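You operate a simulated robot arm through the tools that you are given. There is no shell and no other tool. Be economical: measure what you need, move in short steps, check, and stop when the job is done.

The job below is to be done with a simulated two-armed robot. You get a single attempt, and the scene is never put back.

## Task
Let the half pallet go and jog it fully onto the rollers.
Fine: both pusher frames home, the stop down, the button box's black knob left on FWD.

Only the result counts: the job must be done as asked and must still hold three seconds after the hand-in. Knocking over, shifting, dropping, spilling or breaking anything else fails it.

## Robot
Two 7-joint arms with two-finger parallel grippers on one trunk, on a base that drives. Base frame: it is fixed to the floor where the robot stands at the start and does not move with it; the origin is under the middle of the robot, x ahead of it, y to its left, z up. Readings come in m, degrees, newtons and seconds.
The left shoulder is at the start at [0.05, 0.187, 1.035], the right one opposite. Places, roughly: black knob of the button box [0.8, 0.4, 0.8]; black lever of the far valve [0.3, -0.5, 0.8]; black lever of the near valve [0.4, 0, 0.8]; far dial knob [0.2, -0.7, 0.7]; half pallet [-3.25, -4.25, 0.25]; near dial knob [0.5, 0.2, 0.7]; red switch of the button box [1, 0.3, 0.8]; white button of the button box [0.9, 0.4, 0.8]; yellow knob of the button box [0.8, 0.4, 0.8]; yellow lever of the near frame [0.3, -0.3, 0.8]. Payload 3.43 kg a hand.
The tool frame of a hand sits at the grasp point between the pads (the TCP): z along the fingers, y along the line on which they close. The tips reach 0.03 m beyond it. Largest opening 0.094 m; finger width 0.028, thickness 0.01; the body of the gripper, 0.05 by 0.096 m, starts 0.055 m behind the TCP.
Orientation is told as [roll, pitch, yaw] about the base's x, y, z axes, in that order, counted from this pose: with the fingers straight down and closing along the base's y, the tool's x points along the base's -x, its y along +y and its z along -z.

## Interface
- The arms move only by the tool nudge_tool. It takes "left_rows", "right_rows" or both (then of equal length, played together; a hand with none holds still); each is a list of rows, each a list of 2 entries, a list of its own where there are three numbers: the shift along the tool's x, y, z in units of 40 mm (1.0 is 40 mm), then the turn, a rotation vector about the tool's x, y, z in units of 6 degrees (1.0 is 6 degrees). In form: [[[dx, dy, dz], [wx, wy, wz]], ...]. A call has 1 to 20 rows; each row shifts and turns the commanded pose from where the row before left it, along the tool's axes as they then stand. "left_claw" and "right_claw" are, for a hand that has rows, the opening, from 0 (shut) to 1 (fully open), set as the call begins (left out, the last holds). A call with a number of a shift or a turn outside -1 to 1 is refused whole. A row lasts 0.2 s, in which the tool goes at most 0.05 m and 8.6 degrees; a call with a longer step from one row to the next is refused whole, and so is a gripper value outside its range. Where a pose cannot be reached the arm comes as near as it can. A force on the tool above 40 N (or 10 N above the force at the start of the call, whichever is more), or a blocked arm, ends the call early, and 0.2 s more pass. Each finger travels about 0.153 m/s and halts on what it meets, pressing with about 28 N; the grip force reading is that of the motor and also rises with nothing between the fingers. The clock runs only during rows and for 0.2 s after the last one: add rows that do not move to give the fingers time. The reply holds the time, the measured pose of the TCP, the force on the tool along the base axes, the opening and the grip force, in the units named above and with some noise, with the torque about the TCP (base axes, N m) and any sound that the robot's microphone picked up.
- Cameras (640 x 400 px; columns grow to the right, rows downward): "scene" is now at [0.1463, -0.0203, 1.2059]; the picture's right is [-0.24, -0.97, 0.00], its down [-0.47, 0.11, -0.88] and it looks along [0.85, -0.21, -0.48] (base axes); focal length 214 px, centre (320, 200). "left" rides on the left gripper at [0.076, -0.014, -0.102] in its tool frame; the picture's right is [0.18, 0.98, 0.00], its down [-0.75, 0.14, -0.64] and it looks along [-0.63, 0.12, 0.77] (tool axes); focal length 243 px, centre (320, 200). "right" rides on the right gripper at [0.076, 0.014, -0.102] in its tool frame; the picture's right is [-0.18, 0.98, 0.00], its down [-0.75, -0.14, -0.64] and it looks along [-0.63, -0.12, 0.77] (tool axes); focal length 243 px, centre (320, 200). There is no depth. A picture from a camera that has moved, and an enlarged one, comes with that camera's place and axes in the base frame and with its lens.
- camera(camera): a new picture of that camera. No time passes.
- raise_lower(by): slides the trunk up (or, below 0, down) by that many m; the arms and the scene camera ride with it, the base frame stays. It gives what a move gives, with no picture.
- base_move(legs): drives the robot by 1 to 6 legs, each [ahead, left, turn to the left] in m, m and degrees, along the robot's own axes; the way and the turn of a leg run together, so that a leg with both is an arc; at most 1.5 m and 180 degrees a leg. The arms and the cameras ride along, it lands a little off, and it stops where it bumps. It gives what a move gives.
- head_to(pan, tilt): turns the head with the scene camera to pan (to the left, within 80 degrees either way) and tilt (down, from -29 to 69), counted from straight ahead of the robot. It gives what a move gives.
- close_up(camera, box): a new picture of the part [left, top, right, bottom] of that camera's present view, enlarged. No time passes.
- finish_job(): hands the job in; it is judged then, once.

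Work in short steps. Places have to be worked out from the pictures, the camera data and where the tool is seen: move nearer, look again, correct. Check each grasp and each placing, and mend what went wrong. You have 120 turns and 88 pictures in all, those below and enlarged ones among them. Open the grippers and draw the arms clear of the work before you hand the job in, unless the task says otherwise; then end with one line.

The tools are called after ">>>" by a JSON object that holds its "api" and its "payload". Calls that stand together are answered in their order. nudge_tool: Moves the arms, as the interface text tells. Its arguments: {"type":"object","properties":{"left_rows":{"type":"array","items":{"type":"array"}},"left_claw":{"type":"number"},"right_rows":{"type":"array","items":{"type":"array"}},"right_claw":{"type":"number"}},"required":[]} The other tools are called the same way: raise_lower (by) slides the trunk up or down; base_move (legs) drives the base; head_to (pan, tilt) turns the head that bears the scene camera; camera (camera) takes a picture; close_up (camera, box) takes an enlarged picture of a part of a camera's view; finish_job () hands the job in.

At the start:

```text
time: 0.0
left_tcp_pos: [0.3626, 0.2565, 1.0583]
left_tcp_rot: [0.0, -0.1, 0.0]
left_wrist_force: [0.6, -0.8, -0.7]
left_wrist_torque: [0.0, 0.02, -0.03]
left_finger_gap: 0.0939
left_grasp_force: 0.1
right_tcp_pos: [0.445, -0.0604, 1.0548]
right_tcp_rot: [0.1, 0.0, -0.1]
right_wrist_force: [0.6, 0.0, 0.0]
right_wrist_torque: [0.0, 0.01, 0.02]
right_finger_gap: 0.094
right_grasp_force: 0.1
trunk travel left (down, up): [-0.25, 0.182]
robot x, y, heading: [-0.0016, -0.0013, -0.0]
head pan, tilt: [-13.6, 28.8]
```

scene: 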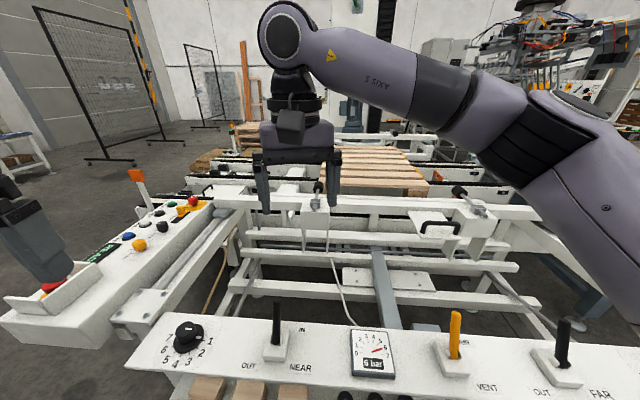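
right: 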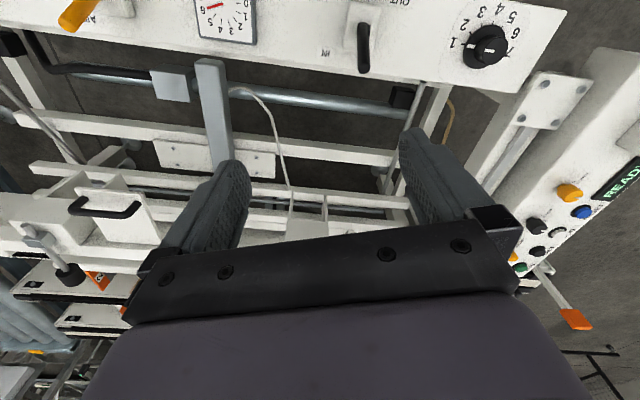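
left: 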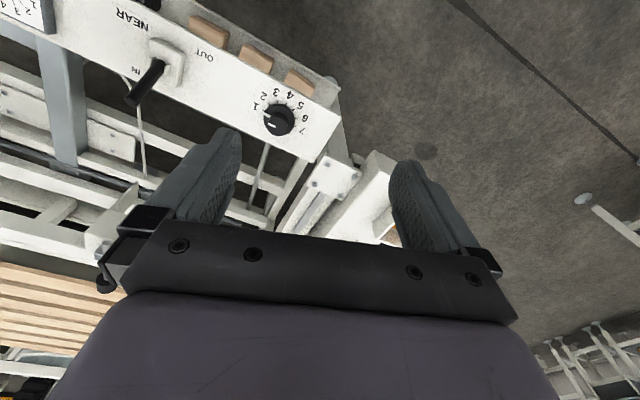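

The first pictures show a valve panel in front of me, the button box to the left and the pallet clamped ahead. I'll enlarge the main parts to read them before I touch anything.

>>> {"api": "close_up", "payload": {"camera": "scene", "box": [0, 150, 260, 350]}}

>>> {"api": "close_up", "payload": {"camera": "scene", "box": [180, 110, 520, 310]}}

>>> {"api": "close_up", "payload": {"camera": "scene", "box": [120, 280, 640, 400]}}

```text
2.00 times, centred on (130, 250) of scene
camera zoom: at [0.1463, -0.0203, 1.2059], right [-0.24, -0.97, 0.0], down [-0.47, 0.11, -0.88], along [0.85, -0.21, -0.48], focal length 429 px, centre (700, 100)
```

zoom: 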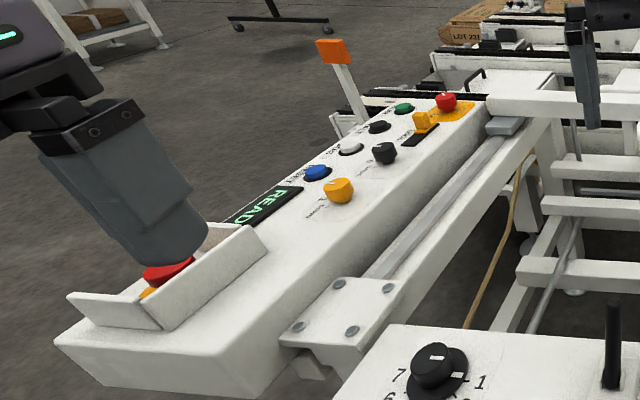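

```text
1.88 times, centred on (350, 210) of scene
camera zoom: at [0.1463, -0.0203, 1.2059], right [-0.24, -0.97, 0.0], down [-0.47, 0.11, -0.88], along [0.85, -0.21, -0.48], focal length 404 px, centre (264, 181)
```

zoom: 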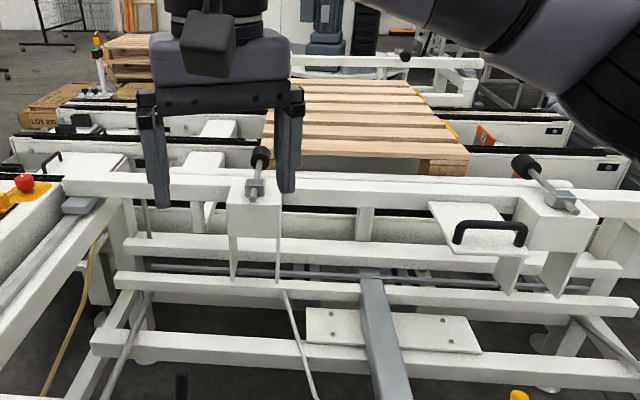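

```text
1.23 times, centred on (380, 340) of scene
camera zoom: at [0.1463, -0.0203, 1.2059], right [-0.24, -0.97, 0.0], down [-0.47, 0.11, -0.88], along [0.85, -0.21, -0.48], focal length 264 px, centre (246, 28)
```

zoom: 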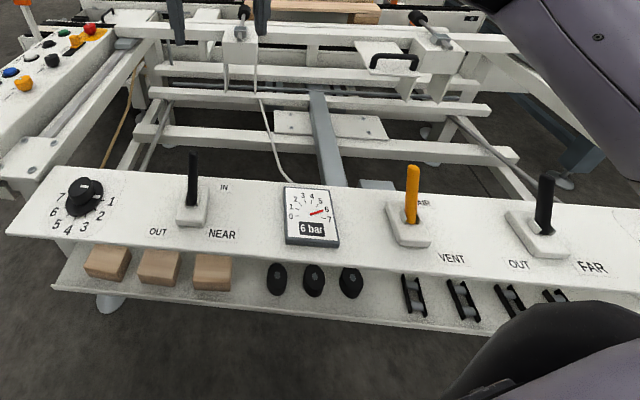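

The half pallet is listed as being far behind me and to the right, so this panel may not be the only station. I'll turn the head and look around.

>>> {"api": "head_to", "payload": {"pan": -80, "tilt": 15}}

>>> {"api": "camera", "payload": {"camera": "scene"}}

>>> {"api": "head_to", "payload": {"pan": -40, "tilt": 15}}

>>> {"api": "camera", "payload": {"camera": "scene"}}

>>> {"api": "head_to", "payload": {"pan": 30, "tilt": 35}}

>>> {"api": "camera", "payload": {"camera": "scene"}}

```text
time: 1.4
left_tcp_pos: [0.3625, 0.255, 1.0576]
left_tcp_rot: [-0.1, 0.0, 0.0]
left_wrist_force: [0.1, -0.1, 0.1]
left_wrist_torque: [0.02, -0.01, 0.0]
left_finger_gap: 0.0941
left_grasp_force: 0.1
right_tcp_pos: [0.445, -0.0595, 1.0557]
right_tcp_rot: [0.0, 0.1, -0.1]
right_wrist_force: [-0.2, 0.1, 0.0]
right_wrist_torque: [-0.01, 0.0, -0.02]
right_finger_gap: 0.0942
right_grasp_force: 0.0
trunk travel left (down, up): [-0.25, 0.182]
robot x, y, heading: [-0.0023, 0.0029, 0.4]
head pan, tilt: [-80.0, 15.0]
```

```text
81 pictures are left
camera scene: at [0.0742, -0.0909, 1.2282], right [-0.98, -0.17, 0.0], down [-0.05, 0.26, -0.97], along [0.17, -0.95, -0.26], focal length 214 px, centre (320, 200)
```

scene: 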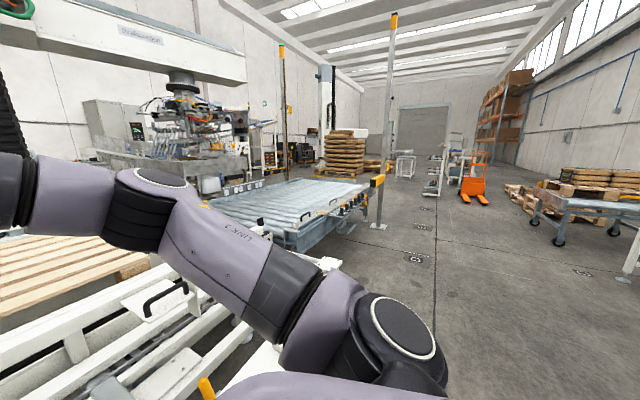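

```text
time: 2.4
left_tcp_pos: [0.3635, 0.2557, 1.0571]
left_tcp_rot: [0.0, 0.0, 0.0]
left_wrist_force: [-0.4, -0.2, 0.4]
left_wrist_torque: [0.0, 0.0, 0.0]
left_finger_gap: 0.0938
left_grasp_force: 0.0
right_tcp_pos: [0.4462, -0.0607, 1.0553]
right_tcp_rot: [0.1, -0.1, -0.1]
right_wrist_force: [-0.1, 0.1, 1.0]
right_wrist_torque: [-0.02, -0.02, 0.01]
right_finger_gap: 0.0941
right_grasp_force: 0.1
trunk travel left (down, up): [-0.25, 0.182]
robot x, y, heading: [-0.0017, 0.0018, -0.0]
head pan, tilt: [-40.0, 15.0]
```

```text
80 pictures are left
camera scene: at [0.1294, -0.059, 1.2282], right [-0.64, -0.77, 0.0], down [-0.2, 0.17, -0.97], along [0.74, -0.62, -0.26], focal length 214 px, centre (320, 200)
```

scene: 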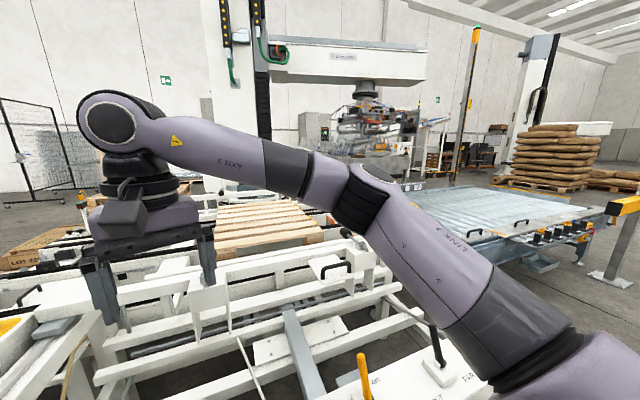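

```text
time: 3.9
left_tcp_pos: [0.3623, 0.2559, 1.0571]
left_tcp_rot: [0.0, 0.0, 0.0]
left_wrist_force: [-0.7, 0.1, -0.2]
left_wrist_torque: [-0.01, -0.02, 0.03]
left_finger_gap: 0.094
left_grasp_force: 0.1
right_tcp_pos: [0.4455, -0.0597, 1.0553]
right_tcp_rot: [0.1, 0.0, 0.0]
right_wrist_force: [-0.1, 0.3, 0.0]
right_wrist_torque: [0.04, 0.02, -0.03]
right_finger_gap: 0.0938
right_grasp_force: 0.0
trunk travel left (down, up): [-0.25, 0.182]
robot x, y, heading: [-0.0008, -0.0013, -0.3]
head pan, tilt: [30.0, 35.0]
```

```text
79 pictures are left
camera scene: at [0.1342, 0.0451, 1.1962], right [0.5, -0.87, 0.0], down [-0.5, -0.29, -0.82], along [0.71, 0.41, -0.57], focal length 214 px, centre (320, 200)
```

scene: 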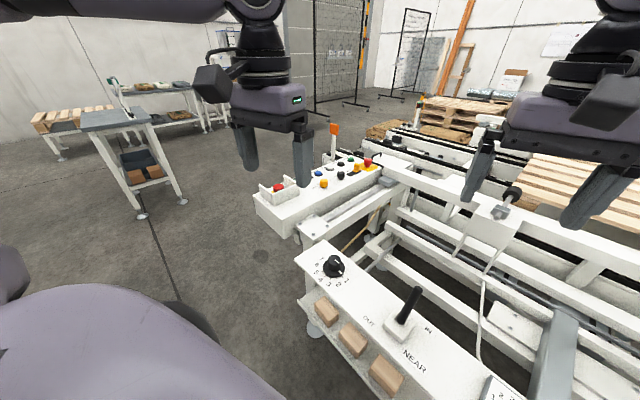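

The cart with pallets at the right edge lies roughly in the direction given for the half pallet. I'll look that way enlarged, and I'll also read the box labels from closer up.

>>> {"api": "close_up", "payload": {"camera": "scene", "box": [250, 120, 410, 220]}}

>>> {"api": "head_to", "payload": {"pan": -80, "tilt": 10}}

>>> {"api": "close_up", "payload": {"camera": "scene", "box": [400, 120, 640, 300]}}

```text
4.00 times, centred on (330, 170) of scene
camera zoom: at [0.1342, 0.0451, 1.1962], right [0.5, -0.87, 0.0], down [-0.5, -0.29, -0.82], along [0.71, 0.41, -0.57], focal length 858 px, centre (280, 320)
```

zoom: 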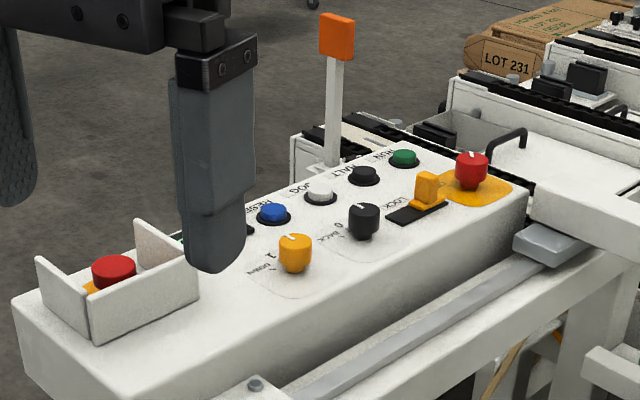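

```text
time: 5.7
left_tcp_pos: [0.3626, 0.2561, 1.057]
left_tcp_rot: [0.0, 0.0, 0.1]
left_wrist_force: [0.2, 0.1, 0.3]
left_wrist_torque: [0.01, -0.01, 0.03]
left_finger_gap: 0.0942
left_grasp_force: 0.0
right_tcp_pos: [0.4454, -0.0595, 1.056]
right_tcp_rot: [0.1, 0.0, -0.1]
right_wrist_force: [-0.3, 0.2, 1.2]
right_wrist_torque: [-0.03, -0.02, 0.01]
right_finger_gap: 0.094
right_grasp_force: 0.0
trunk travel left (down, up): [-0.25, 0.182]
robot x, y, heading: [0.0042, -0.0002, -0.1]
head pan, tilt: [-80.0, 10.0]
```

```text
2.22 times, centred on (520, 210) of scene
camera zoom: at [0.0741, -0.0905, 1.2363], right [-0.98, -0.17, 0.0], down [-0.03, 0.17, -0.98], along [0.17, -0.97, -0.17], focal length 477 px, centre (-124, 178)
```

zoom: 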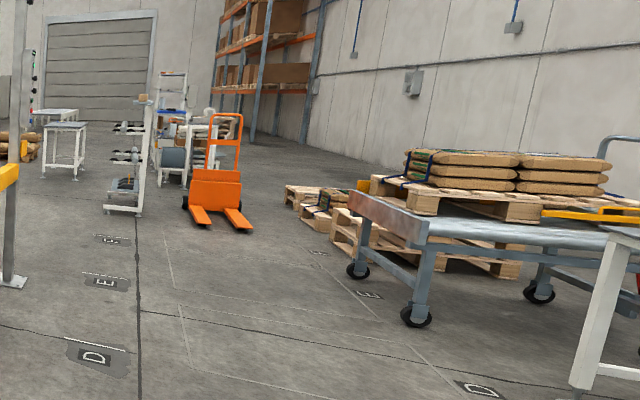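

The station in front is the one with the frames, stop and button box, so I'll work there. The left finger hides part of the box, so I'll move that hand back and to the left, then enlarge the box labels.

>>> {"api": "nudge_tool", "payload": {"left_rows": [[[0.5, 1, 0], [0, 0, 0]], [[0.5, 1, 0], [0, 0, 0]], [[0.5, 1, 0], [0, 0, 0]], [[0.5, 1, 0], [0, 0, 0]]]}}

>>> {"api": "head_to", "payload": {"pan": 25, "tilt": 30}}

>>> {"api": "camera", "payload": {"camera": "scene"}}

```text
time: 6.7
left_tcp_pos: [0.2846, 0.4153, 1.0587]
left_tcp_rot: [0.0, 0.0, 0.0]
left_wrist_force: [-0.5, -0.4, 0.2]
left_wrist_torque: [0.0, 0.01, 0.04]
left_finger_gap: 0.0943
left_grasp_force: 0.0
right_tcp_pos: [0.4445, -0.0616, 1.0557]
right_tcp_rot: [0.0, 0.0, -0.2]
right_wrist_force: [-0.2, 0.1, 0.4]
right_wrist_torque: [0.02, 0.0, 0.0]
right_finger_gap: 0.094
right_grasp_force: 0.0
trunk travel left (down, up): [-0.25, 0.182]
robot x, y, heading: [0.002, 0.0055, 0.3]
head pan, tilt: [-80.0, 10.0]
```

```text
time: 8.6
left_tcp_pos: [0.2823, 0.4149, 1.0598]
left_tcp_rot: [0.0, 0.0, -0.1]
left_wrist_force: [0.6, -0.5, -0.2]
left_wrist_torque: [0.0, 0.04, 0.01]
left_finger_gap: 0.0941
left_grasp_force: 0.0
right_tcp_pos: [0.4466, -0.0614, 1.0552]
right_tcp_rot: [0.1, 0.0, -0.1]
right_wrist_force: [0.4, 0.4, -0.2]
right_wrist_torque: [0.01, 0.0, -0.01]
right_finger_gap: 0.0941
right_grasp_force: 0.1
trunk travel left (down, up): [-0.25, 0.182]
robot x, y, heading: [-0.0013, -0.0005, 0.0]
head pan, tilt: [25.0, 30.0]
```

```text
76 pictures are left
camera scene: at [0.1399, 0.0393, 1.204], right [0.42, -0.91, 0.0], down [-0.45, -0.21, -0.87], along [0.79, 0.37, -0.5], focal length 214 px, centre (320, 200)
```

scene: 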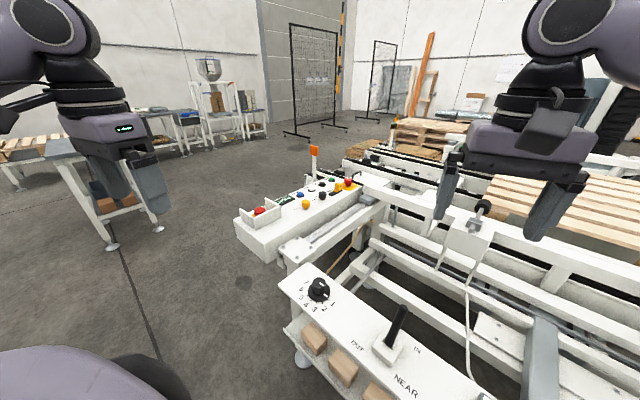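

The box is clear now. I'll enlarge it, and the deck past it.

>>> {"api": "close_up", "payload": {"camera": "scene", "box": [240, 165, 368, 245]}}

>>> {"api": "close_up", "payload": {"camera": "scene", "box": [330, 110, 490, 210]}}

```text
5.00 times, centred on (304, 205) of scene
camera zoom: at [0.1399, 0.0393, 1.204], right [0.42, -0.91, 0.0], down [-0.45, -0.21, -0.87], along [0.79, 0.37, -0.5], focal length 1072 px, centre (400, 175)
```

zoom: 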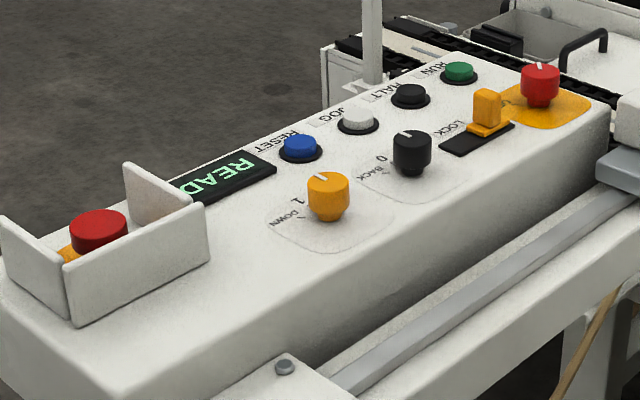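

```text
4.00 times, centred on (410, 160) of scene
camera zoom: at [0.1399, 0.0393, 1.204], right [0.42, -0.91, 0.0], down [-0.45, -0.21, -0.87], along [0.79, 0.37, -0.5], focal length 858 px, centre (-40, 360)
```

zoom: 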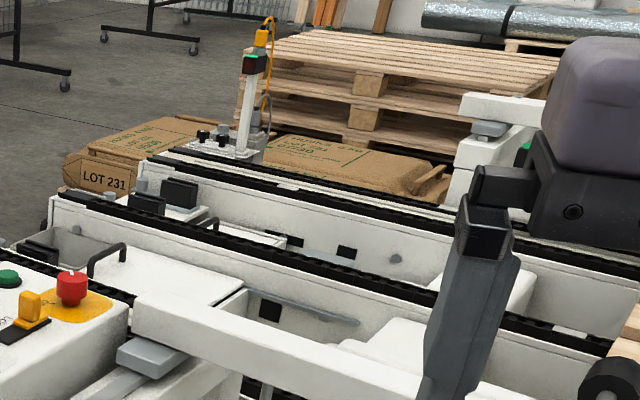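

I'll carry the left hand over the box, well above it, so its wrist camera can read the labels from overhead.

>>> {"api": "nudge_tool", "payload": {"left_rows": [[[-1, 0, 0], [0, 0, 0]], [[-1, 0, 0], [0, 0, 0]], [[-1, 0, 0], [0, 0, 0]], [[-1, 0, 0], [0, 0, 0]], [[-1, 0, 0], [0, 0, 0]], [[-1, 0, 0], [0, 0, 0]]]}}

>>> {"api": "camera", "payload": {"camera": "left"}}

```text
time: 9.9
left_tcp_pos: [0.524, 0.4187, 1.056]
left_tcp_rot: [0.1, 0.1, 0.1]
left_wrist_force: [0.6, -0.1, 0.0]
left_wrist_torque: [-0.02, 0.0, -0.01]
left_finger_gap: 0.0939
left_grasp_force: 0.0
right_tcp_pos: [0.4466, -0.0606, 1.0556]
right_tcp_rot: [0.0, -0.1, -0.1]
right_wrist_force: [-0.3, -0.6, 0.9]
right_wrist_torque: [-0.01, 0.02, -0.03]
right_finger_gap: 0.094
right_grasp_force: 0.0
trunk travel left (down, up): [-0.25, 0.182]
robot x, y, heading: [0.0013, -0.0002, -0.2]
head pan, tilt: [25.0, 30.0]
```

```text
73 pictures are left
camera left: at [0.448, 0.4039, 1.1599], right [-0.19, 0.98, 0.0], down [0.75, 0.14, 0.64], along [0.63, 0.12, -0.77], focal length 243 px, centre (320, 200)
```

left: 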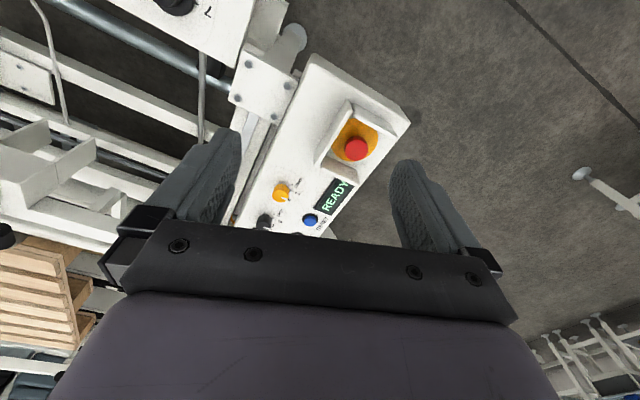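

The box sits ahead and is turned a little. I'll go 0.2 m further and look again.

>>> {"api": "nudge_tool", "payload": {"left_rows": [[[-1, 0, 0], [0, 0, 0]], [[-1, 0, 0], [0, 0, 0]], [[-1, 0, 0], [0, 0, 0]], [[-1, 0, 0], [0, 0, 0]], [[-1, 0, 0], [0, 0, 0]]]}}

>>> {"api": "camera", "payload": {"camera": "left"}}

```text
time: 11.2
left_tcp_pos: [0.5654, 0.3806, 1.0237]
left_tcp_rot: [-0.1, -0.1, 0.1]
left_wrist_force: [-0.6, 0.0, -0.8]
left_wrist_torque: [-0.01, 0.0, 0.0]
left_finger_gap: 0.0941
left_grasp_force: 0.0
left hand out of reach, approached as far as the arm can: row 1, 2, 3, 4, 5
right_tcp_pos: [0.446, -0.061, 1.0549]
right_tcp_rot: [0.1, -0.1, 0.0]
right_wrist_force: [0.1, 0.5, 0.5]
right_wrist_torque: [-0.04, 0.0, 0.0]
right_finger_gap: 0.0941
right_grasp_force: 0.0
trunk travel left (down, up): [-0.25, 0.182]
robot x, y, heading: [0.0024, 0.0027, 0.1]
head pan, tilt: [25.0, 30.0]
```

```text
72 pictures are left
camera left: at [0.4903, 0.3671, 1.1278], right [-0.19, 0.98, 0.0], down [0.75, 0.14, 0.64], along [0.63, 0.12, -0.77], focal length 243 px, centre (320, 200)
```

left: 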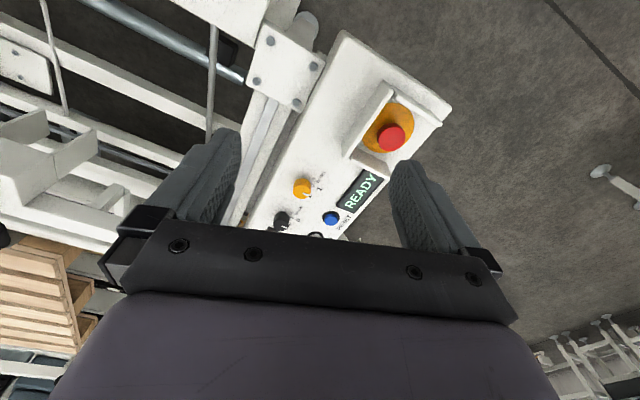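

The left hand's reach ends near x 0.57, so the box needs a drive later. I'll bring the left hand back and study the valve panel and the pallet first.

>>> {"api": "nudge_tool", "payload": {"left_rows": [[[1, 0.5, -1], [0, 0, 0]], [[1, 0.5, 0], [0, 0, 0]], [[1, 0, 0], [0, 0, 0]], [[1, 0, 0], [0, 0, 0]], [[1, 0, 0], [0, 0, 0]], [[1, 0, 0], [0, 0, 0]], [[1, 0, 0], [0, 0, 0]]], "right_rows": [[[1, 0, -1], [0, 0, 0]], [[1, 0, -1], [0, 0, 0]], [[1, 0, -1], [0, 0, 0]], [[1, 0, 0], [0, 0, 0]], [[0, -1, 0], [0, 0, 0]], [[0, -1, 0], [0, 0, 0]], [[0, -1, 0], [0, 0, 0]]]}}

>>> {"api": "head_to", "payload": {"pan": -10, "tilt": 35}}

>>> {"api": "camera", "payload": {"camera": "scene"}}

```text
refused: row 1 steps farther than a row can; nothing moved
```

```text
time: 12.2
left_tcp_pos: [0.5666, 0.3808, 1.0258]
left_tcp_rot: [0.0, -0.1, 0.1]
left_wrist_force: [0.3, 0.1, 0.5]
left_wrist_torque: [0.01, 0.0, 0.01]
left_finger_gap: 0.0942
left_grasp_force: 0.1
right_tcp_pos: [0.4447, -0.0602, 1.0533]
right_tcp_rot: [0.1, 0.0, -0.1]
right_wrist_force: [-0.3, -0.4, -0.4]
right_wrist_torque: [0.0, 0.03, 0.0]
right_finger_gap: 0.0941
right_grasp_force: 0.1
trunk travel left (down, up): [-0.25, 0.182]
robot x, y, heading: [-0.001, -0.0011, 0.1]
head pan, tilt: [-10.0, 35.0]
```

```text
71 pictures are left
camera scene: at [0.1446, -0.0141, 1.1962], right [-0.17, -0.98, 0.0], down [-0.56, 0.1, -0.82], along [0.81, -0.14, -0.57], focal length 214 px, centre (320, 200)
```

scene: 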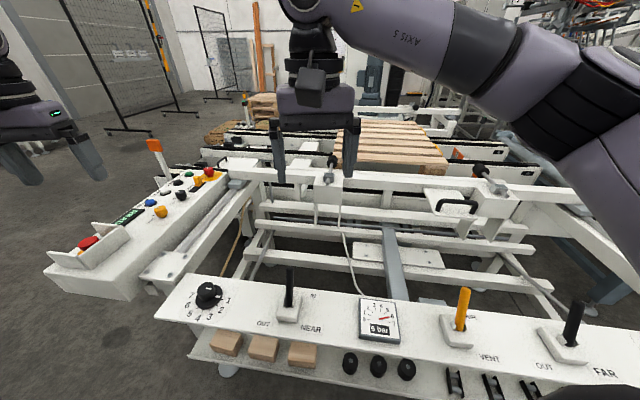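

That call was refused because the diagonal step was too long, so I'll redo it with shorter steps. The right arm also needs to fold back out of view.

>>> {"api": "nudge_tool", "payload": {"left_rows": [[[0.8, 0.3, -0.5], [0, 0, 0]], [[1, 0.3, 0], [0, 0, 0]], [[1, 0, 0], [0, 0, 0]], [[1, 0, 0], [0, 0, 0]], [[1, 0, 0], [0, 0, 0]], [[1, 0, 0], [0, 0, 0]], [[1, 0, 0], [0, 0, 0]]], "right_rows": [[[0, -1, 0], [0, 0, 0]], [[0, -1, 0], [0, 0, 0]], [[0, -1, 0], [0, 0, 0]], [[0, -1, 0], [0, 0, 0]], [[0.7, -0.7, 0], [0, 0, 0]], [[1, 0, 0], [0, 0, 0]], [[1, 0, 0], [0, 0, 0]]]}}

>>> {"api": "camera", "payload": {"camera": "scene"}}

```text
time: 13.8
left_tcp_pos: [0.2914, 0.4037, 1.0451]
left_tcp_rot: [0.0, -0.1, 0.0]
left_wrist_force: [-0.1, -0.8, 0.0]
left_wrist_torque: [0.0, -0.01, 0.01]
left_finger_gap: 0.0939
left_grasp_force: 0.2
right_tcp_pos: [0.334, -0.2509, 1.0544]
right_tcp_rot: [0.0, 0.0, 0.0]
right_wrist_force: [-0.3, 1.2, 0.4]
right_wrist_torque: [0.01, 0.0, 0.04]
right_finger_gap: 0.0938
right_grasp_force: 0.0
trunk travel left (down, up): [-0.25, 0.182]
robot x, y, heading: [-0.0061, -0.0028, 0.1]
head pan, tilt: [-10.0, 35.0]
```

```text
70 pictures are left
camera scene: at [0.1443, -0.0141, 1.1963], right [-0.17, -0.98, 0.0], down [-0.56, 0.1, -0.82], along [0.81, -0.14, -0.57], focal length 214 px, centre (320, 200)
```

scene: 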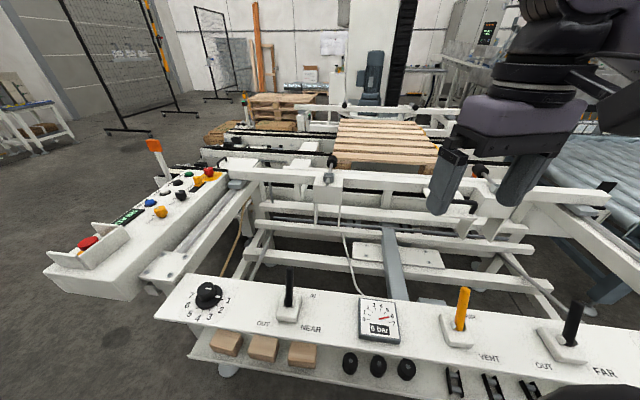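

The pallet and frames show now. I'll enlarge the pallet area and the panel.

>>> {"api": "close_up", "payload": {"camera": "scene", "box": [190, 85, 450, 215]}}

>>> {"api": "close_up", "payload": {"camera": "scene", "box": [420, 275, 640, 395]}}

>>> {"api": "close_up", "payload": {"camera": "scene", "box": [180, 250, 410, 380]}}

```text
2.46 times, centred on (320, 150) of scene
camera zoom: at [0.1443, -0.0141, 1.1963], right [-0.17, -0.98, 0.0], down [-0.56, 0.1, -0.82], along [0.81, -0.14, -0.57], focal length 528 px, centre (320, 323)
```

zoom: 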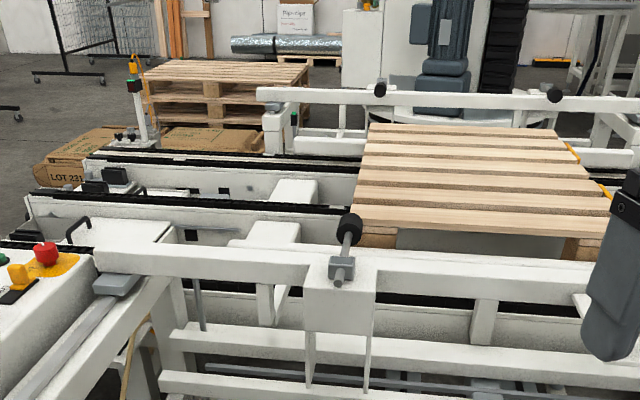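

```text
2.91 times, centred on (530, 335) of scene
camera zoom: at [0.1443, -0.0141, 1.1963], right [-0.17, -0.98, 0.0], down [-0.56, 0.1, -0.82], along [0.81, -0.14, -0.57], focal length 624 px, centre (-291, -193)
```

zoom: 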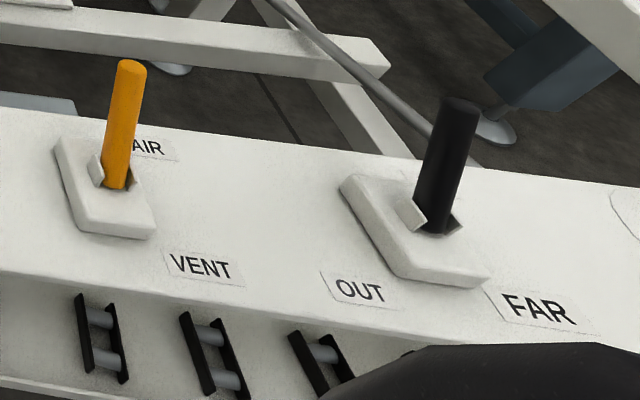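

```text
2.78 times, centred on (295, 315) of scene
camera zoom: at [0.1443, -0.0141, 1.1963], right [-0.17, -0.98, 0.0], down [-0.56, 0.1, -0.82], along [0.81, -0.14, -0.57], focal length 597 px, centre (390, -120)
```

zoom: 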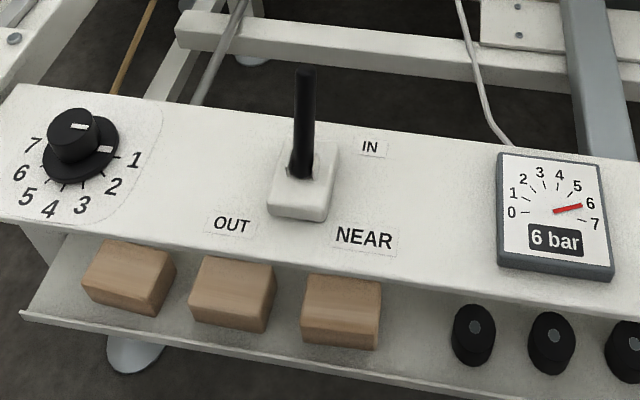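

Both black levers and the yellow AIR/VENT lever appear tilted away from me, which I read as IN, IN and AIR. Two camera rays put the near lever's tip at about (0.45, 0.00, 0.80). I'll bring the left hand above it, turned 18° to match the panel.

>>> {"api": "nudge_tool", "payload": {"left_rows": [[[-0.3, -1, 0.15], [0, 0, 0]], [[-0.3, -1, 0.15], [0, 0, 0]], [[-0.3, -1, 0.15], [0, 0, 0]], [[-0.3, -1, 0.15], [0, 0, 0]], [[-0.3, -1, 0.15], [0, 0, 0]], [[-0.3, -1, 0.15], [0, 0, 0]], [[-0.3, -1, 0.15], [0, 0, 0]], [[-0.3, -1, 0.15], [0, 0, 0]], [[-0.3, -1, 0.15], [0, 0, 0]], [[-0.3, -0.9, 0.15], [0, 0, 0]], [[0, 0, 0.6], [0, 0, 1]], [[0, 0, 0.6], [0, 0, 1]], [[0, 0, 0], [0, 0, 1]]], "left_claw": 0.6}}

>>> {"api": "camera", "payload": {"camera": "left"}}

>>> {"api": "camera", "payload": {"camera": "scene"}}

```text
time: 16.6
left_tcp_pos: [0.3796, 0.1285, 0.9404]
left_tcp_rot: [0.0, 0.0, -18.1]
left_wrist_force: [0.7, -0.6, 0.4]
left_wrist_torque: [0.0, -0.01, -0.02]
left_finger_gap: 0.0564
left_grasp_force: 0.1
left hand out of reach, approached as far as the arm can: row 7, 8, 9, 10
right_tcp_pos: [0.3338, -0.2503, 1.0538]
right_tcp_rot: [0.0, 0.1, -0.1]
right_wrist_force: [0.9, -1.0, -0.7]
right_wrist_torque: [0.01, 0.01, -0.02]
right_finger_gap: 0.0941
right_grasp_force: 0.0
trunk travel left (down, up): [-0.25, 0.182]
robot x, y, heading: [0.0024, 0.0021, -0.0]
head pan, tilt: [-10.0, 35.0]
```

```text
66 pictures are left
camera left: at [0.303, 0.1376, 1.0441], right [0.13, 0.99, 0.0], down [0.76, -0.1, 0.64], along [0.64, -0.08, -0.77], focal length 243 px, centre (320, 200)
```

left: 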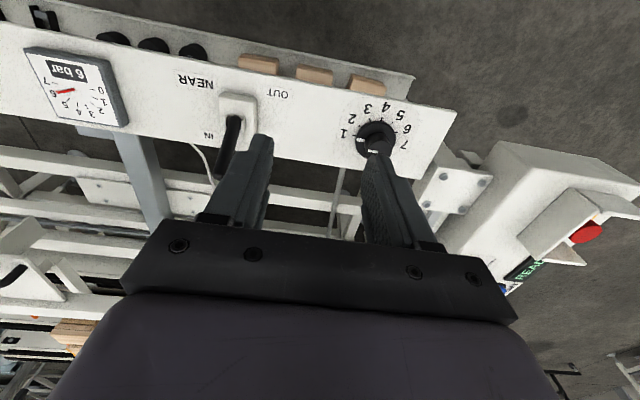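

```text
65 pictures are left
camera scene: at [0.1446, -0.0142, 1.1962], right [-0.17, -0.98, 0.0], down [-0.56, 0.1, -0.82], along [0.81, -0.14, -0.57], focal length 214 px, centre (320, 200)
```

scene: 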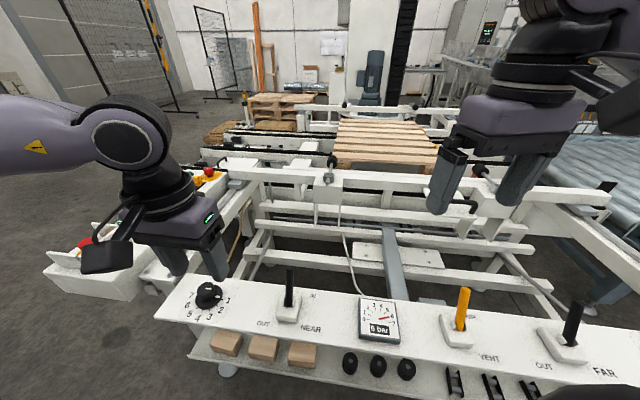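

The left arm stops short at y of about 0.13. If I turn the robot 20° to the right it will face the panel squarely, and the lever will fall in the left hand's sector. All tips are clear of the panel, so I'll raise the left hand a bit, undo its yaw and turn.

>>> {"api": "nudge_tool", "payload": {"left_rows": [[[0, 0, -1], [0, 0, -1]], [[0, 0, -0.5], [0, 0, -1]], [[0, 0, 0], [0, 0, -1]]]}}

>>> {"api": "base_move", "payload": {"legs": [[0, 0, -20]]}}

>>> {"api": "camera", "payload": {"camera": "left"}}

>>> {"api": "camera", "payload": {"camera": "scene"}}

```text
time: 17.4
left_tcp_pos: [0.3777, 0.1277, 1.0013]
left_tcp_rot: [0.1, 0.1, 0.2]
left_wrist_force: [0.8, -0.5, -0.1]
left_wrist_torque: [0.02, 0.0, -0.02]
left_finger_gap: 0.0563
left_grasp_force: 0.1
right_tcp_pos: [0.3358, -0.2515, 1.054]
right_tcp_rot: [0.1, 0.0, -0.1]
right_wrist_force: [0.0, 0.1, 0.3]
right_wrist_torque: [0.0, -0.02, 0.01]
right_finger_gap: 0.094
right_grasp_force: 0.0
trunk travel left (down, up): [-0.25, 0.182]
robot x, y, heading: [-0.0003, 0.0002, -0.2]
head pan, tilt: [-10.0, 35.0]
```

```text
time: 18.9
left_tcp_pos: [0.3992, -0.0105, 1.0015]
left_tcp_rot: [0.0, -0.1, -20.1]
left_wrist_force: [-0.4, -0.2, -0.1]
left_wrist_torque: [0.0, 0.02, 0.02]
left_finger_gap: 0.0564
left_grasp_force: 0.0
right_tcp_pos: [0.2281, -0.3511, 1.0546]
right_tcp_rot: [0.1, 0.0, -20.3]
right_wrist_force: [-0.7, 0.2, -0.2]
right_wrist_torque: [0.01, 0.01, -0.02]
right_finger_gap: 0.0942
right_grasp_force: 0.0
trunk travel left (down, up): [-0.25, 0.182]
robot x, y, heading: [-0.0028, -0.0029, -20.3]
head pan, tilt: [-10.0, 35.0]
```

```text
64 pictures are left
camera left: at [0.3234, 0.0023, 1.1038], right [0.17, 0.99, 0.0], down [0.76, -0.13, 0.64], along [0.63, -0.11, -0.77], focal length 243 px, centre (320, 200)
```

left: 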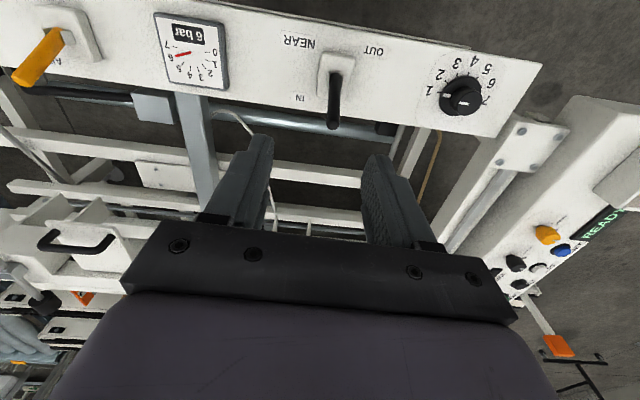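

```text
63 pictures are left
camera scene: at [0.1303, -0.0636, 1.1962], right [-0.5, -0.86, 0.0], down [-0.5, 0.29, -0.82], along [0.71, -0.41, -0.57], focal length 214 px, centre (320, 200)
```

scene: 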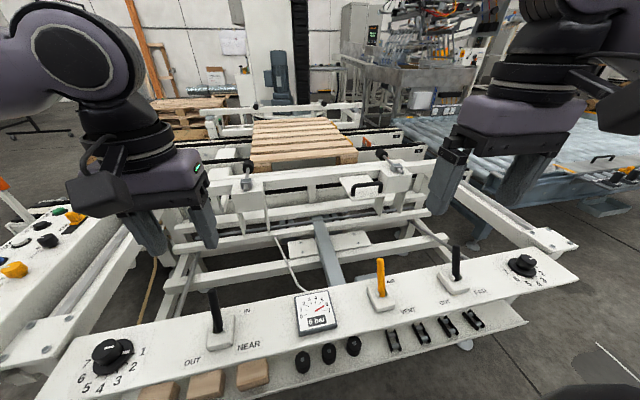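

Triangulating again gives the near lever's base at (0.405, 0.009, 0.73) and its tip at (0.445, -0.003, 0.813). I'll line up over it and come down to about 0.86.

>>> {"api": "nudge_tool", "payload": {"left_rows": [[[-0.75, 0.55, 0], [0, 0, 0]], [[0, 0, 1], [0, 0, 0]], [[0, 0, 1], [0, 0, 0]], [[0, 0, 1], [0, 0, 0]], [[0, 0, 0.5], [0, 0, 0]]]}}

>>> {"api": "camera", "payload": {"camera": "left"}}

```text
time: 20.1
left_tcp_pos: [0.4361, -0.0011, 0.863]
left_tcp_rot: [0.1, 0.1, -20.2]
left_wrist_force: [0.5, -0.2, -0.1]
left_wrist_torque: [0.0, -0.01, -0.04]
left_finger_gap: 0.0564
left_grasp_force: 0.0
right_tcp_pos: [0.2269, -0.3521, 1.0537]
right_tcp_rot: [0.1, 0.0, -20.4]
right_wrist_force: [0.2, 0.2, 0.5]
right_wrist_torque: [-0.03, -0.01, 0.0]
right_finger_gap: 0.094
right_grasp_force: 0.1
trunk travel left (down, up): [-0.25, 0.182]
robot x, y, heading: [-0.0019, -0.0025, -20.2]
head pan, tilt: [-10.0, 35.0]
```

```text
62 pictures are left
camera left: at [0.3604, 0.0115, 0.9653], right [0.17, 0.99, 0.0], down [0.76, -0.13, 0.64], along [0.63, -0.11, -0.77], focal length 243 px, centre (320, 200)
```

left: 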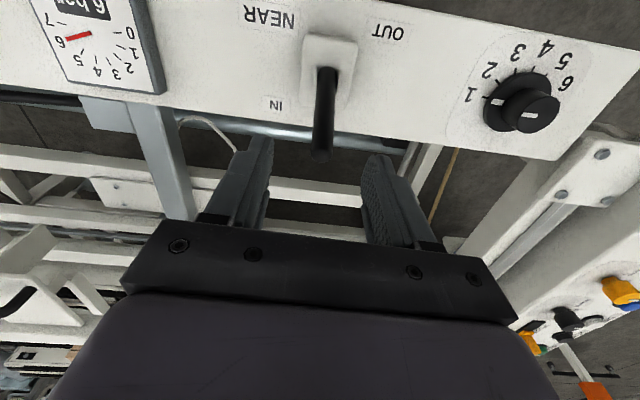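

The lever is centred between the fingers. I'll go down 65 mm and close on it.

>>> {"api": "nudge_tool", "payload": {"left_rows": [[[0, 0, 0.8], [0, 0, 0]], [[0, 0, 0.8], [0, 0, 0]]]}}

>>> {"api": "nudge_tool", "payload": {"left_rows": [[[0, 0, 0], [0, 0, 0]], [[0, 0, 0], [0, 0, 0]]], "left_claw": 0}}

>>> {"api": "camera", "payload": {"camera": "left"}}

```text
time: 20.6
left_tcp_pos: [0.4337, 0.0198, 0.8059]
left_tcp_rot: [-0.1, -0.1, -20.1]
left_wrist_force: [-0.2, 0.3, 0.1]
left_wrist_torque: [0.0, 0.01, 0.01]
left_finger_gap: 0.0565
left_grasp_force: 0.0
left hand out of reach, approached as far as the arm can: row 1, 2
right_tcp_pos: [0.2274, -0.3519, 1.0528]
right_tcp_rot: [0.0, 0.0, -20.4]
right_wrist_force: [0.3, -0.9, 0.7]
right_wrist_torque: [0.0, -0.01, 0.0]
right_finger_gap: 0.0941
right_grasp_force: 0.0
trunk travel left (down, up): [-0.25, 0.182]
robot x, y, heading: [-0.0012, 0.0028, -20.4]
head pan, tilt: [-10.0, 35.0]
```

```text
time: 21.1
left_tcp_pos: [0.4286, 0.0055, 0.8058]
left_tcp_rot: [-2.0, -0.3, -21.2]
left_wrist_force: [-5.8, -22.2, -12.0]
left_wrist_torque: [-0.6, -0.07, -0.28]
left_finger_gap: 0.0164
left_grasp_force: 27.7
right_tcp_pos: [0.2258, -0.3534, 1.0527]
right_tcp_rot: [0.1, 0.0, -20.6]
right_wrist_force: [0.2, -0.4, 0.3]
right_wrist_torque: [-0.06, -0.02, -0.01]
right_finger_gap: 0.094
right_grasp_force: 0.0
trunk travel left (down, up): [-0.25, 0.182]
robot x, y, heading: [0.003, -0.0014, -20.4]
head pan, tilt: [-10.0, 35.0]
stopped in row 1 (left hand): the force on the tool passed its limit at 50 N (the readings are from after the stop); the commanded pose is now the measured one
```

```text
61 pictures are left
camera left: at [0.3532, 0.0237, 0.9098], right [0.19, 0.98, -0.03], down [0.76, -0.12, 0.64], along [0.62, -0.14, -0.77], focal length 243 px, centre (320, 200)
```

left: 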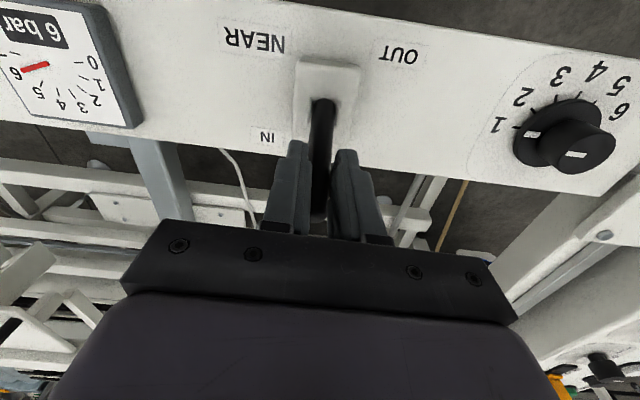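

The grip holds the lever at a 16 mm gap. I'll pull it toward me along the panel's normal, with a slight arc.

>>> {"api": "nudge_tool", "payload": {"left_rows": [[[0.4, 0, -0.1], [0, 0, 0]], [[0.4, 0, -0.1], [0, 0, 0]], [[0.4, 0, 0], [0, 0, 0]], [[0.4, 0, 0.1], [0, 0, 0]], [[0.4, 0, 0.1], [0, 0, 0]]]}}

>>> {"api": "camera", "payload": {"camera": "left"}}

```text
time: 22.2
left_tcp_pos: [0.356, 0.0405, 0.8067]
left_tcp_rot: [-1.4, -0.2, -20.9]
left_wrist_force: [-0.1, -0.4, -0.8]
left_wrist_torque: [0.03, 0.0, -0.01]
left_finger_gap: 0.0
left_grasp_force: 32.9
right_tcp_pos: [0.227, -0.3523, 1.0536]
right_tcp_rot: [0.0, -0.1, -20.6]
right_wrist_force: [-0.6, 0.1, -1.0]
right_wrist_torque: [0.01, 0.01, 0.0]
right_finger_gap: 0.094
right_grasp_force: 0.2
trunk travel left (down, up): [-0.25, 0.182]
robot x, y, heading: [0.004, -0.0024, -20.6]
head pan, tilt: [-10.0, 35.0]
```

```text
60 pictures are left
camera left: at [0.2795, 0.0553, 0.9098], right [0.18, 0.98, -0.02], down [0.76, -0.12, 0.64], along [0.63, -0.13, -0.77], focal length 243 px, centre (320, 200)
```

left: 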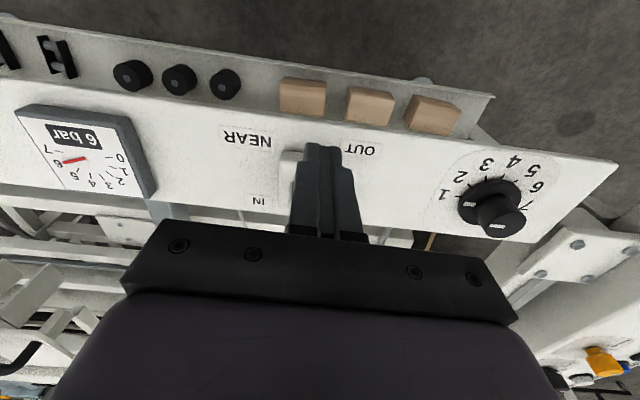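

The fingers slipped off, with the gap now 0. I'll check the lever's position in the scene view.

>>> {"api": "camera", "payload": {"camera": "scene"}}

>>> {"api": "close_up", "payload": {"camera": "scene", "box": [120, 250, 320, 390]}}

```text
59 pictures are left
camera scene: at [0.13, -0.0641, 1.1962], right [-0.51, -0.86, 0.0], down [-0.49, 0.29, -0.82], along [0.71, -0.41, -0.57], focal length 214 px, centre (320, 200)
```

scene: 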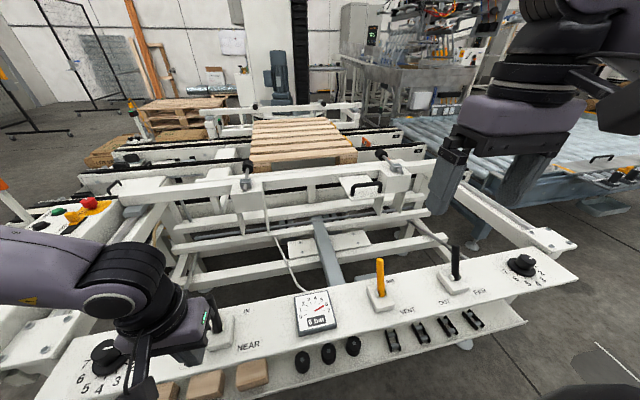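

```text
2.86 times, centred on (220, 320) of scene
camera zoom: at [0.13, -0.0641, 1.1962], right [-0.51, -0.86, 0.0], down [-0.49, 0.29, -0.82], along [0.71, -0.41, -0.57], focal length 613 px, centre (606, -143)
```

zoom: 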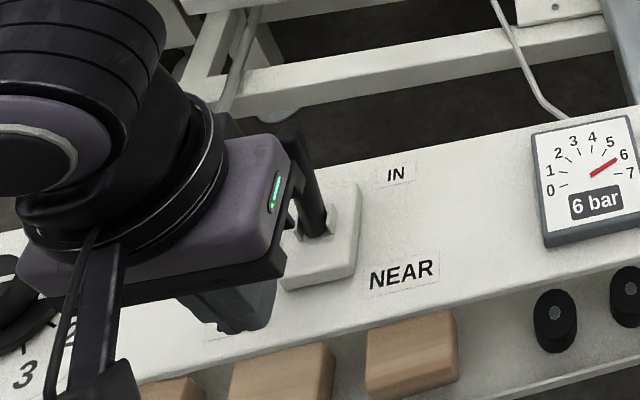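

The lever is still at IN. The fingers had only about 1 cm on it because reach ran out low down. Lowering the trunk 0.15 m should extend the reach, so I'll lift the left hand first.

>>> {"api": "nudge_tool", "payload": {"left_rows": [[[0, 0, -1], [0, 0, 0]], [[0, 0, -1], [0, 0, 0]], [[0, 0, -1], [0, 0, 0]], [[0, 0, -1], [0.25, 0, 0]], [[0, 0, -1], [0, 0, 0]]], "left_claw": 0.5}}

>>> {"api": "raise_lower", "payload": {"by": -0.14}}

```text
time: 23.4
left_tcp_pos: [0.3563, 0.0467, 1.0094]
left_tcp_rot: [-2.9, -0.2, -21.0]
left_wrist_force: [-0.2, -0.3, -0.4]
left_wrist_torque: [0.0, 0.0, 0.01]
left_finger_gap: 0.0469
left_grasp_force: 0.1
right_tcp_pos: [0.2262, -0.352, 1.0544]
right_tcp_rot: [0.0, -0.1, -20.5]
right_wrist_force: [-0.1, -0.2, -1.0]
right_wrist_torque: [0.0, -0.01, -0.03]
right_finger_gap: 0.094
right_grasp_force: 0.0
trunk travel left (down, up): [-0.25, 0.182]
robot x, y, heading: [-0.0023, 0.0003, -20.4]
head pan, tilt: [-10.0, 35.0]
```

```text
time: 25.1
left_tcp_pos: [0.3568, 0.0465, 0.8682]
left_tcp_rot: [-2.9, -0.1, -21.1]
left_wrist_force: [-0.1, 0.7, -1.0]
left_wrist_torque: [0.03, 0.0, 0.02]
left_finger_gap: 0.0472
left_grasp_force: 0.1
right_tcp_pos: [0.2267, -0.3519, 0.9137]
right_tcp_rot: [0.2, -0.1, -20.4]
right_wrist_force: [-0.4, -0.4, 0.7]
right_wrist_torque: [0.02, -0.02, -0.02]
right_finger_gap: 0.0945
right_grasp_force: 0.0
trunk travel left (down, up): [-0.11, 0.322]
robot x, y, heading: [0.0006, 0.0005, -20.3]
head pan, tilt: [-10.0, 35.0]
```

Now I'll correct the small roll error and go back over the lever.

>>> {"api": "nudge_tool", "payload": {"left_rows": [[[-0.74, -0.12, 0], [-0.48, 0, 0]], [[-0.74, -0.12, 0], [0, 0, 0]], [[-0.74, -0.12, 0], [0, 0, 0]]]}}

>>> {"api": "camera", "payload": {"camera": "left"}}

```text
time: 25.9
left_tcp_pos: [0.4337, 0.0012, 0.8662]
left_tcp_rot: [-0.1, -0.3, -20.9]
left_wrist_force: [-0.7, 1.4, -0.5]
left_wrist_torque: [-0.01, 0.01, -0.02]
left_finger_gap: 0.0468
left_grasp_force: 0.1
right_tcp_pos: [0.2272, -0.3512, 0.9139]
right_tcp_rot: [0.0, -0.1, -20.5]
right_wrist_force: [-0.9, -0.1, -0.8]
right_wrist_torque: [0.0, 0.01, -0.02]
right_finger_gap: 0.0941
right_grasp_force: 0.0
trunk travel left (down, up): [-0.11, 0.322]
robot x, y, heading: [0.0011, -0.0004, -20.4]
head pan, tilt: [-10.0, 35.0]
```

```text
57 pictures are left
camera left: at [0.3564, 0.0162, 0.9698], right [0.18, 0.98, 0.0], down [0.75, -0.14, 0.65], along [0.63, -0.12, -0.76], focal length 243 px, centre (320, 200)
```

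left: 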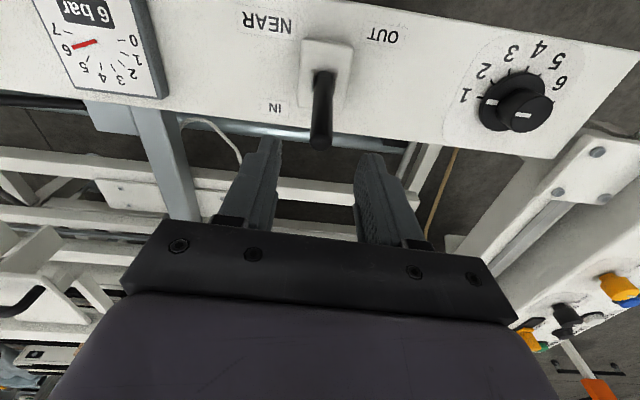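

The hand is still centred. I'll descend to z of about 0.785 and, if it gets there, close.

>>> {"api": "nudge_tool", "payload": {"left_rows": [[[0, 0, 0.9], [0, 0, 0]], [[0, 0, 0.9], [0, 0, 0]], [[0, 0, 0.2], [0, 0, 0]]]}}

```text
time: 26.7
left_tcp_pos: [0.4334, 0.0012, 0.7895]
left_tcp_rot: [-0.1, -0.1, -20.8]
left_wrist_force: [0.3, 0.7, 0.5]
left_wrist_torque: [0.01, -0.03, 0.02]
left_finger_gap: 0.0468
left_grasp_force: 0.1
right_tcp_pos: [0.2274, -0.3519, 0.9137]
right_tcp_rot: [0.1, -0.2, -20.5]
right_wrist_force: [-0.4, 0.4, 0.5]
right_wrist_torque: [0.0, -0.01, 0.04]
right_finger_gap: 0.094
right_grasp_force: 0.0
trunk travel left (down, up): [-0.11, 0.322]
robot x, y, heading: [-0.0027, -0.0024, -20.1]
head pan, tilt: [-10.0, 35.0]
```

It's in place with no contact, so I'll close and pull in one call.

>>> {"api": "nudge_tool", "payload": {"left_rows": [[[0, 0, 0], [0, 0, 0]], [[0, 0, 0], [0, 0, 0]]], "left_claw": 0.05}}

>>> {"api": "nudge_tool", "payload": {"left_rows": [[[0.3, 0, -0.1], [0, 0, 0]], [[0.3, 0, -0.08], [0, 0, 0]], [[0.3, 0, 0], [0, 0, 0]], [[0.3, 0, 0], [0, 0, 0]], [[0.3, 0, 0.08], [0, 0, 0]], [[0.3, 0, 0.1], [0, 0, 0]]]}}

>>> {"api": "camera", "payload": {"camera": "left"}}

```text
time: 27.3
left_tcp_pos: [0.4339, 0.0025, 0.7897]
left_tcp_rot: [-0.1, -0.2, -20.8]
left_wrist_force: [3.5, 9.7, 0.9]
left_wrist_torque: [-1.14, 0.45, 0.32]
left_finger_gap: 0.0171
left_grasp_force: 44.5
right_tcp_pos: [0.2282, -0.3508, 0.9141]
right_tcp_rot: [0.0, -0.1, -20.3]
right_wrist_force: [0.1, -0.3, -0.3]
right_wrist_torque: [0.0, -0.01, 0.0]
right_finger_gap: 0.0939
right_grasp_force: 0.0
trunk travel left (down, up): [-0.11, 0.322]
robot x, y, heading: [-0.0017, 0.0003, -20.5]
head pan, tilt: [-10.0, 35.0]
```

```text
time: 28.6
left_tcp_pos: [0.3844, 0.0178, 0.7939]
left_tcp_rot: [-0.2, -1.6, -20.6]
left_wrist_force: [8.3, -7.0, -4.2]
left_wrist_torque: [1.15, 0.74, 0.47]
left_finger_gap: 0.0174
left_grasp_force: 44.7
right_tcp_pos: [0.2267, -0.3527, 0.9133]
right_tcp_rot: [0.1, 0.0, -20.5]
right_wrist_force: [-0.1, 0.6, -0.2]
right_wrist_torque: [-0.02, -0.02, 0.02]
right_finger_gap: 0.0942
right_grasp_force: 0.0
trunk travel left (down, up): [-0.11, 0.322]
robot x, y, heading: [-0.0039, -0.0005, -20.5]
head pan, tilt: [-10.0, 35.0]
stopped in row 6 (left hand): the force on the tool passed its limit at 48 N (the readings are from after the stop); the commanded pose is now the measured one
```

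```text
56 pictures are left
camera left: at [0.3064, 0.0335, 0.8954], right [0.17, 0.98, -0.01], down [0.74, -0.12, 0.66], along [0.65, -0.12, -0.75], focal length 243 px, centre (320, 200)
```

left: 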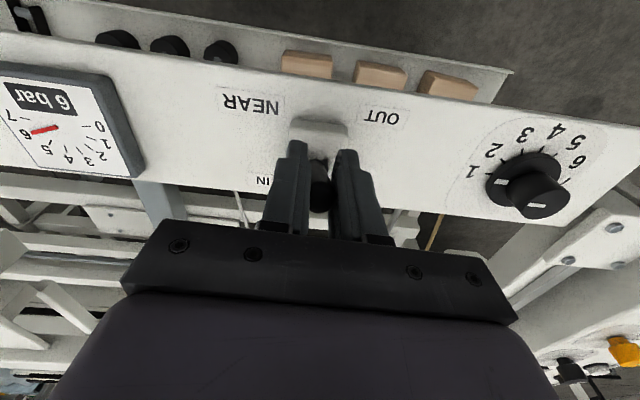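

The lever came with the hand and met its stop at x of about 0.384. I'll release, lift and look at the machine.

>>> {"api": "nudge_tool", "payload": {"left_rows": [[[0, 0, 0], [0, 0, 0]], [[0, 0, -1], [0, 0, 0]], [[0, 0, -1], [0, 0, 0]], [[0.5, 0.5, -0.5], [0, 0, 0]], [[0.5, 0.8, 0], [0, 0, 0]]], "left_claw": 0.5}}

>>> {"api": "camera", "payload": {"camera": "scene"}}

```text
time: 29.8
left_tcp_pos: [0.3623, 0.0837, 0.8933]
left_tcp_rot: [-0.3, -1.6, -20.8]
left_wrist_force: [-0.1, -0.3, 0.7]
left_wrist_torque: [0.04, 0.02, -0.02]
left_finger_gap: 0.047
left_grasp_force: 0.0
right_tcp_pos: [0.2274, -0.3519, 0.9135]
right_tcp_rot: [0.1, -0.1, -20.5]
right_wrist_force: [-0.3, 1.0, 0.1]
right_wrist_torque: [0.0, -0.06, -0.02]
right_finger_gap: 0.0942
right_grasp_force: 0.0
trunk travel left (down, up): [-0.11, 0.322]
robot x, y, heading: [0.0009, 0.0004, -20.1]
head pan, tilt: [-10.0, 35.0]
```

```text
55 pictures are left
camera scene: at [0.1303, -0.0644, 1.0562], right [-0.51, -0.86, 0.0], down [-0.49, 0.29, -0.82], along [0.71, -0.41, -0.57], focal length 214 px, centre (320, 200)
```

scene: 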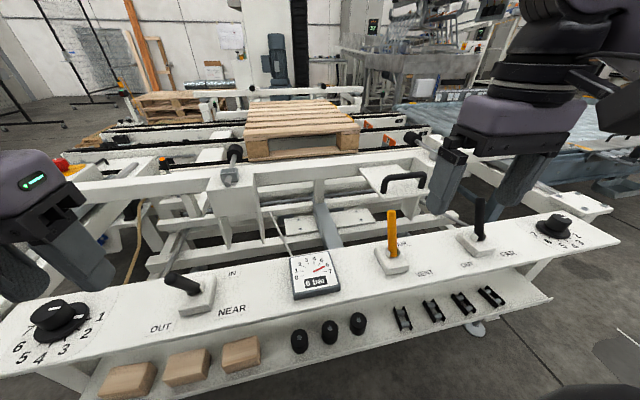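

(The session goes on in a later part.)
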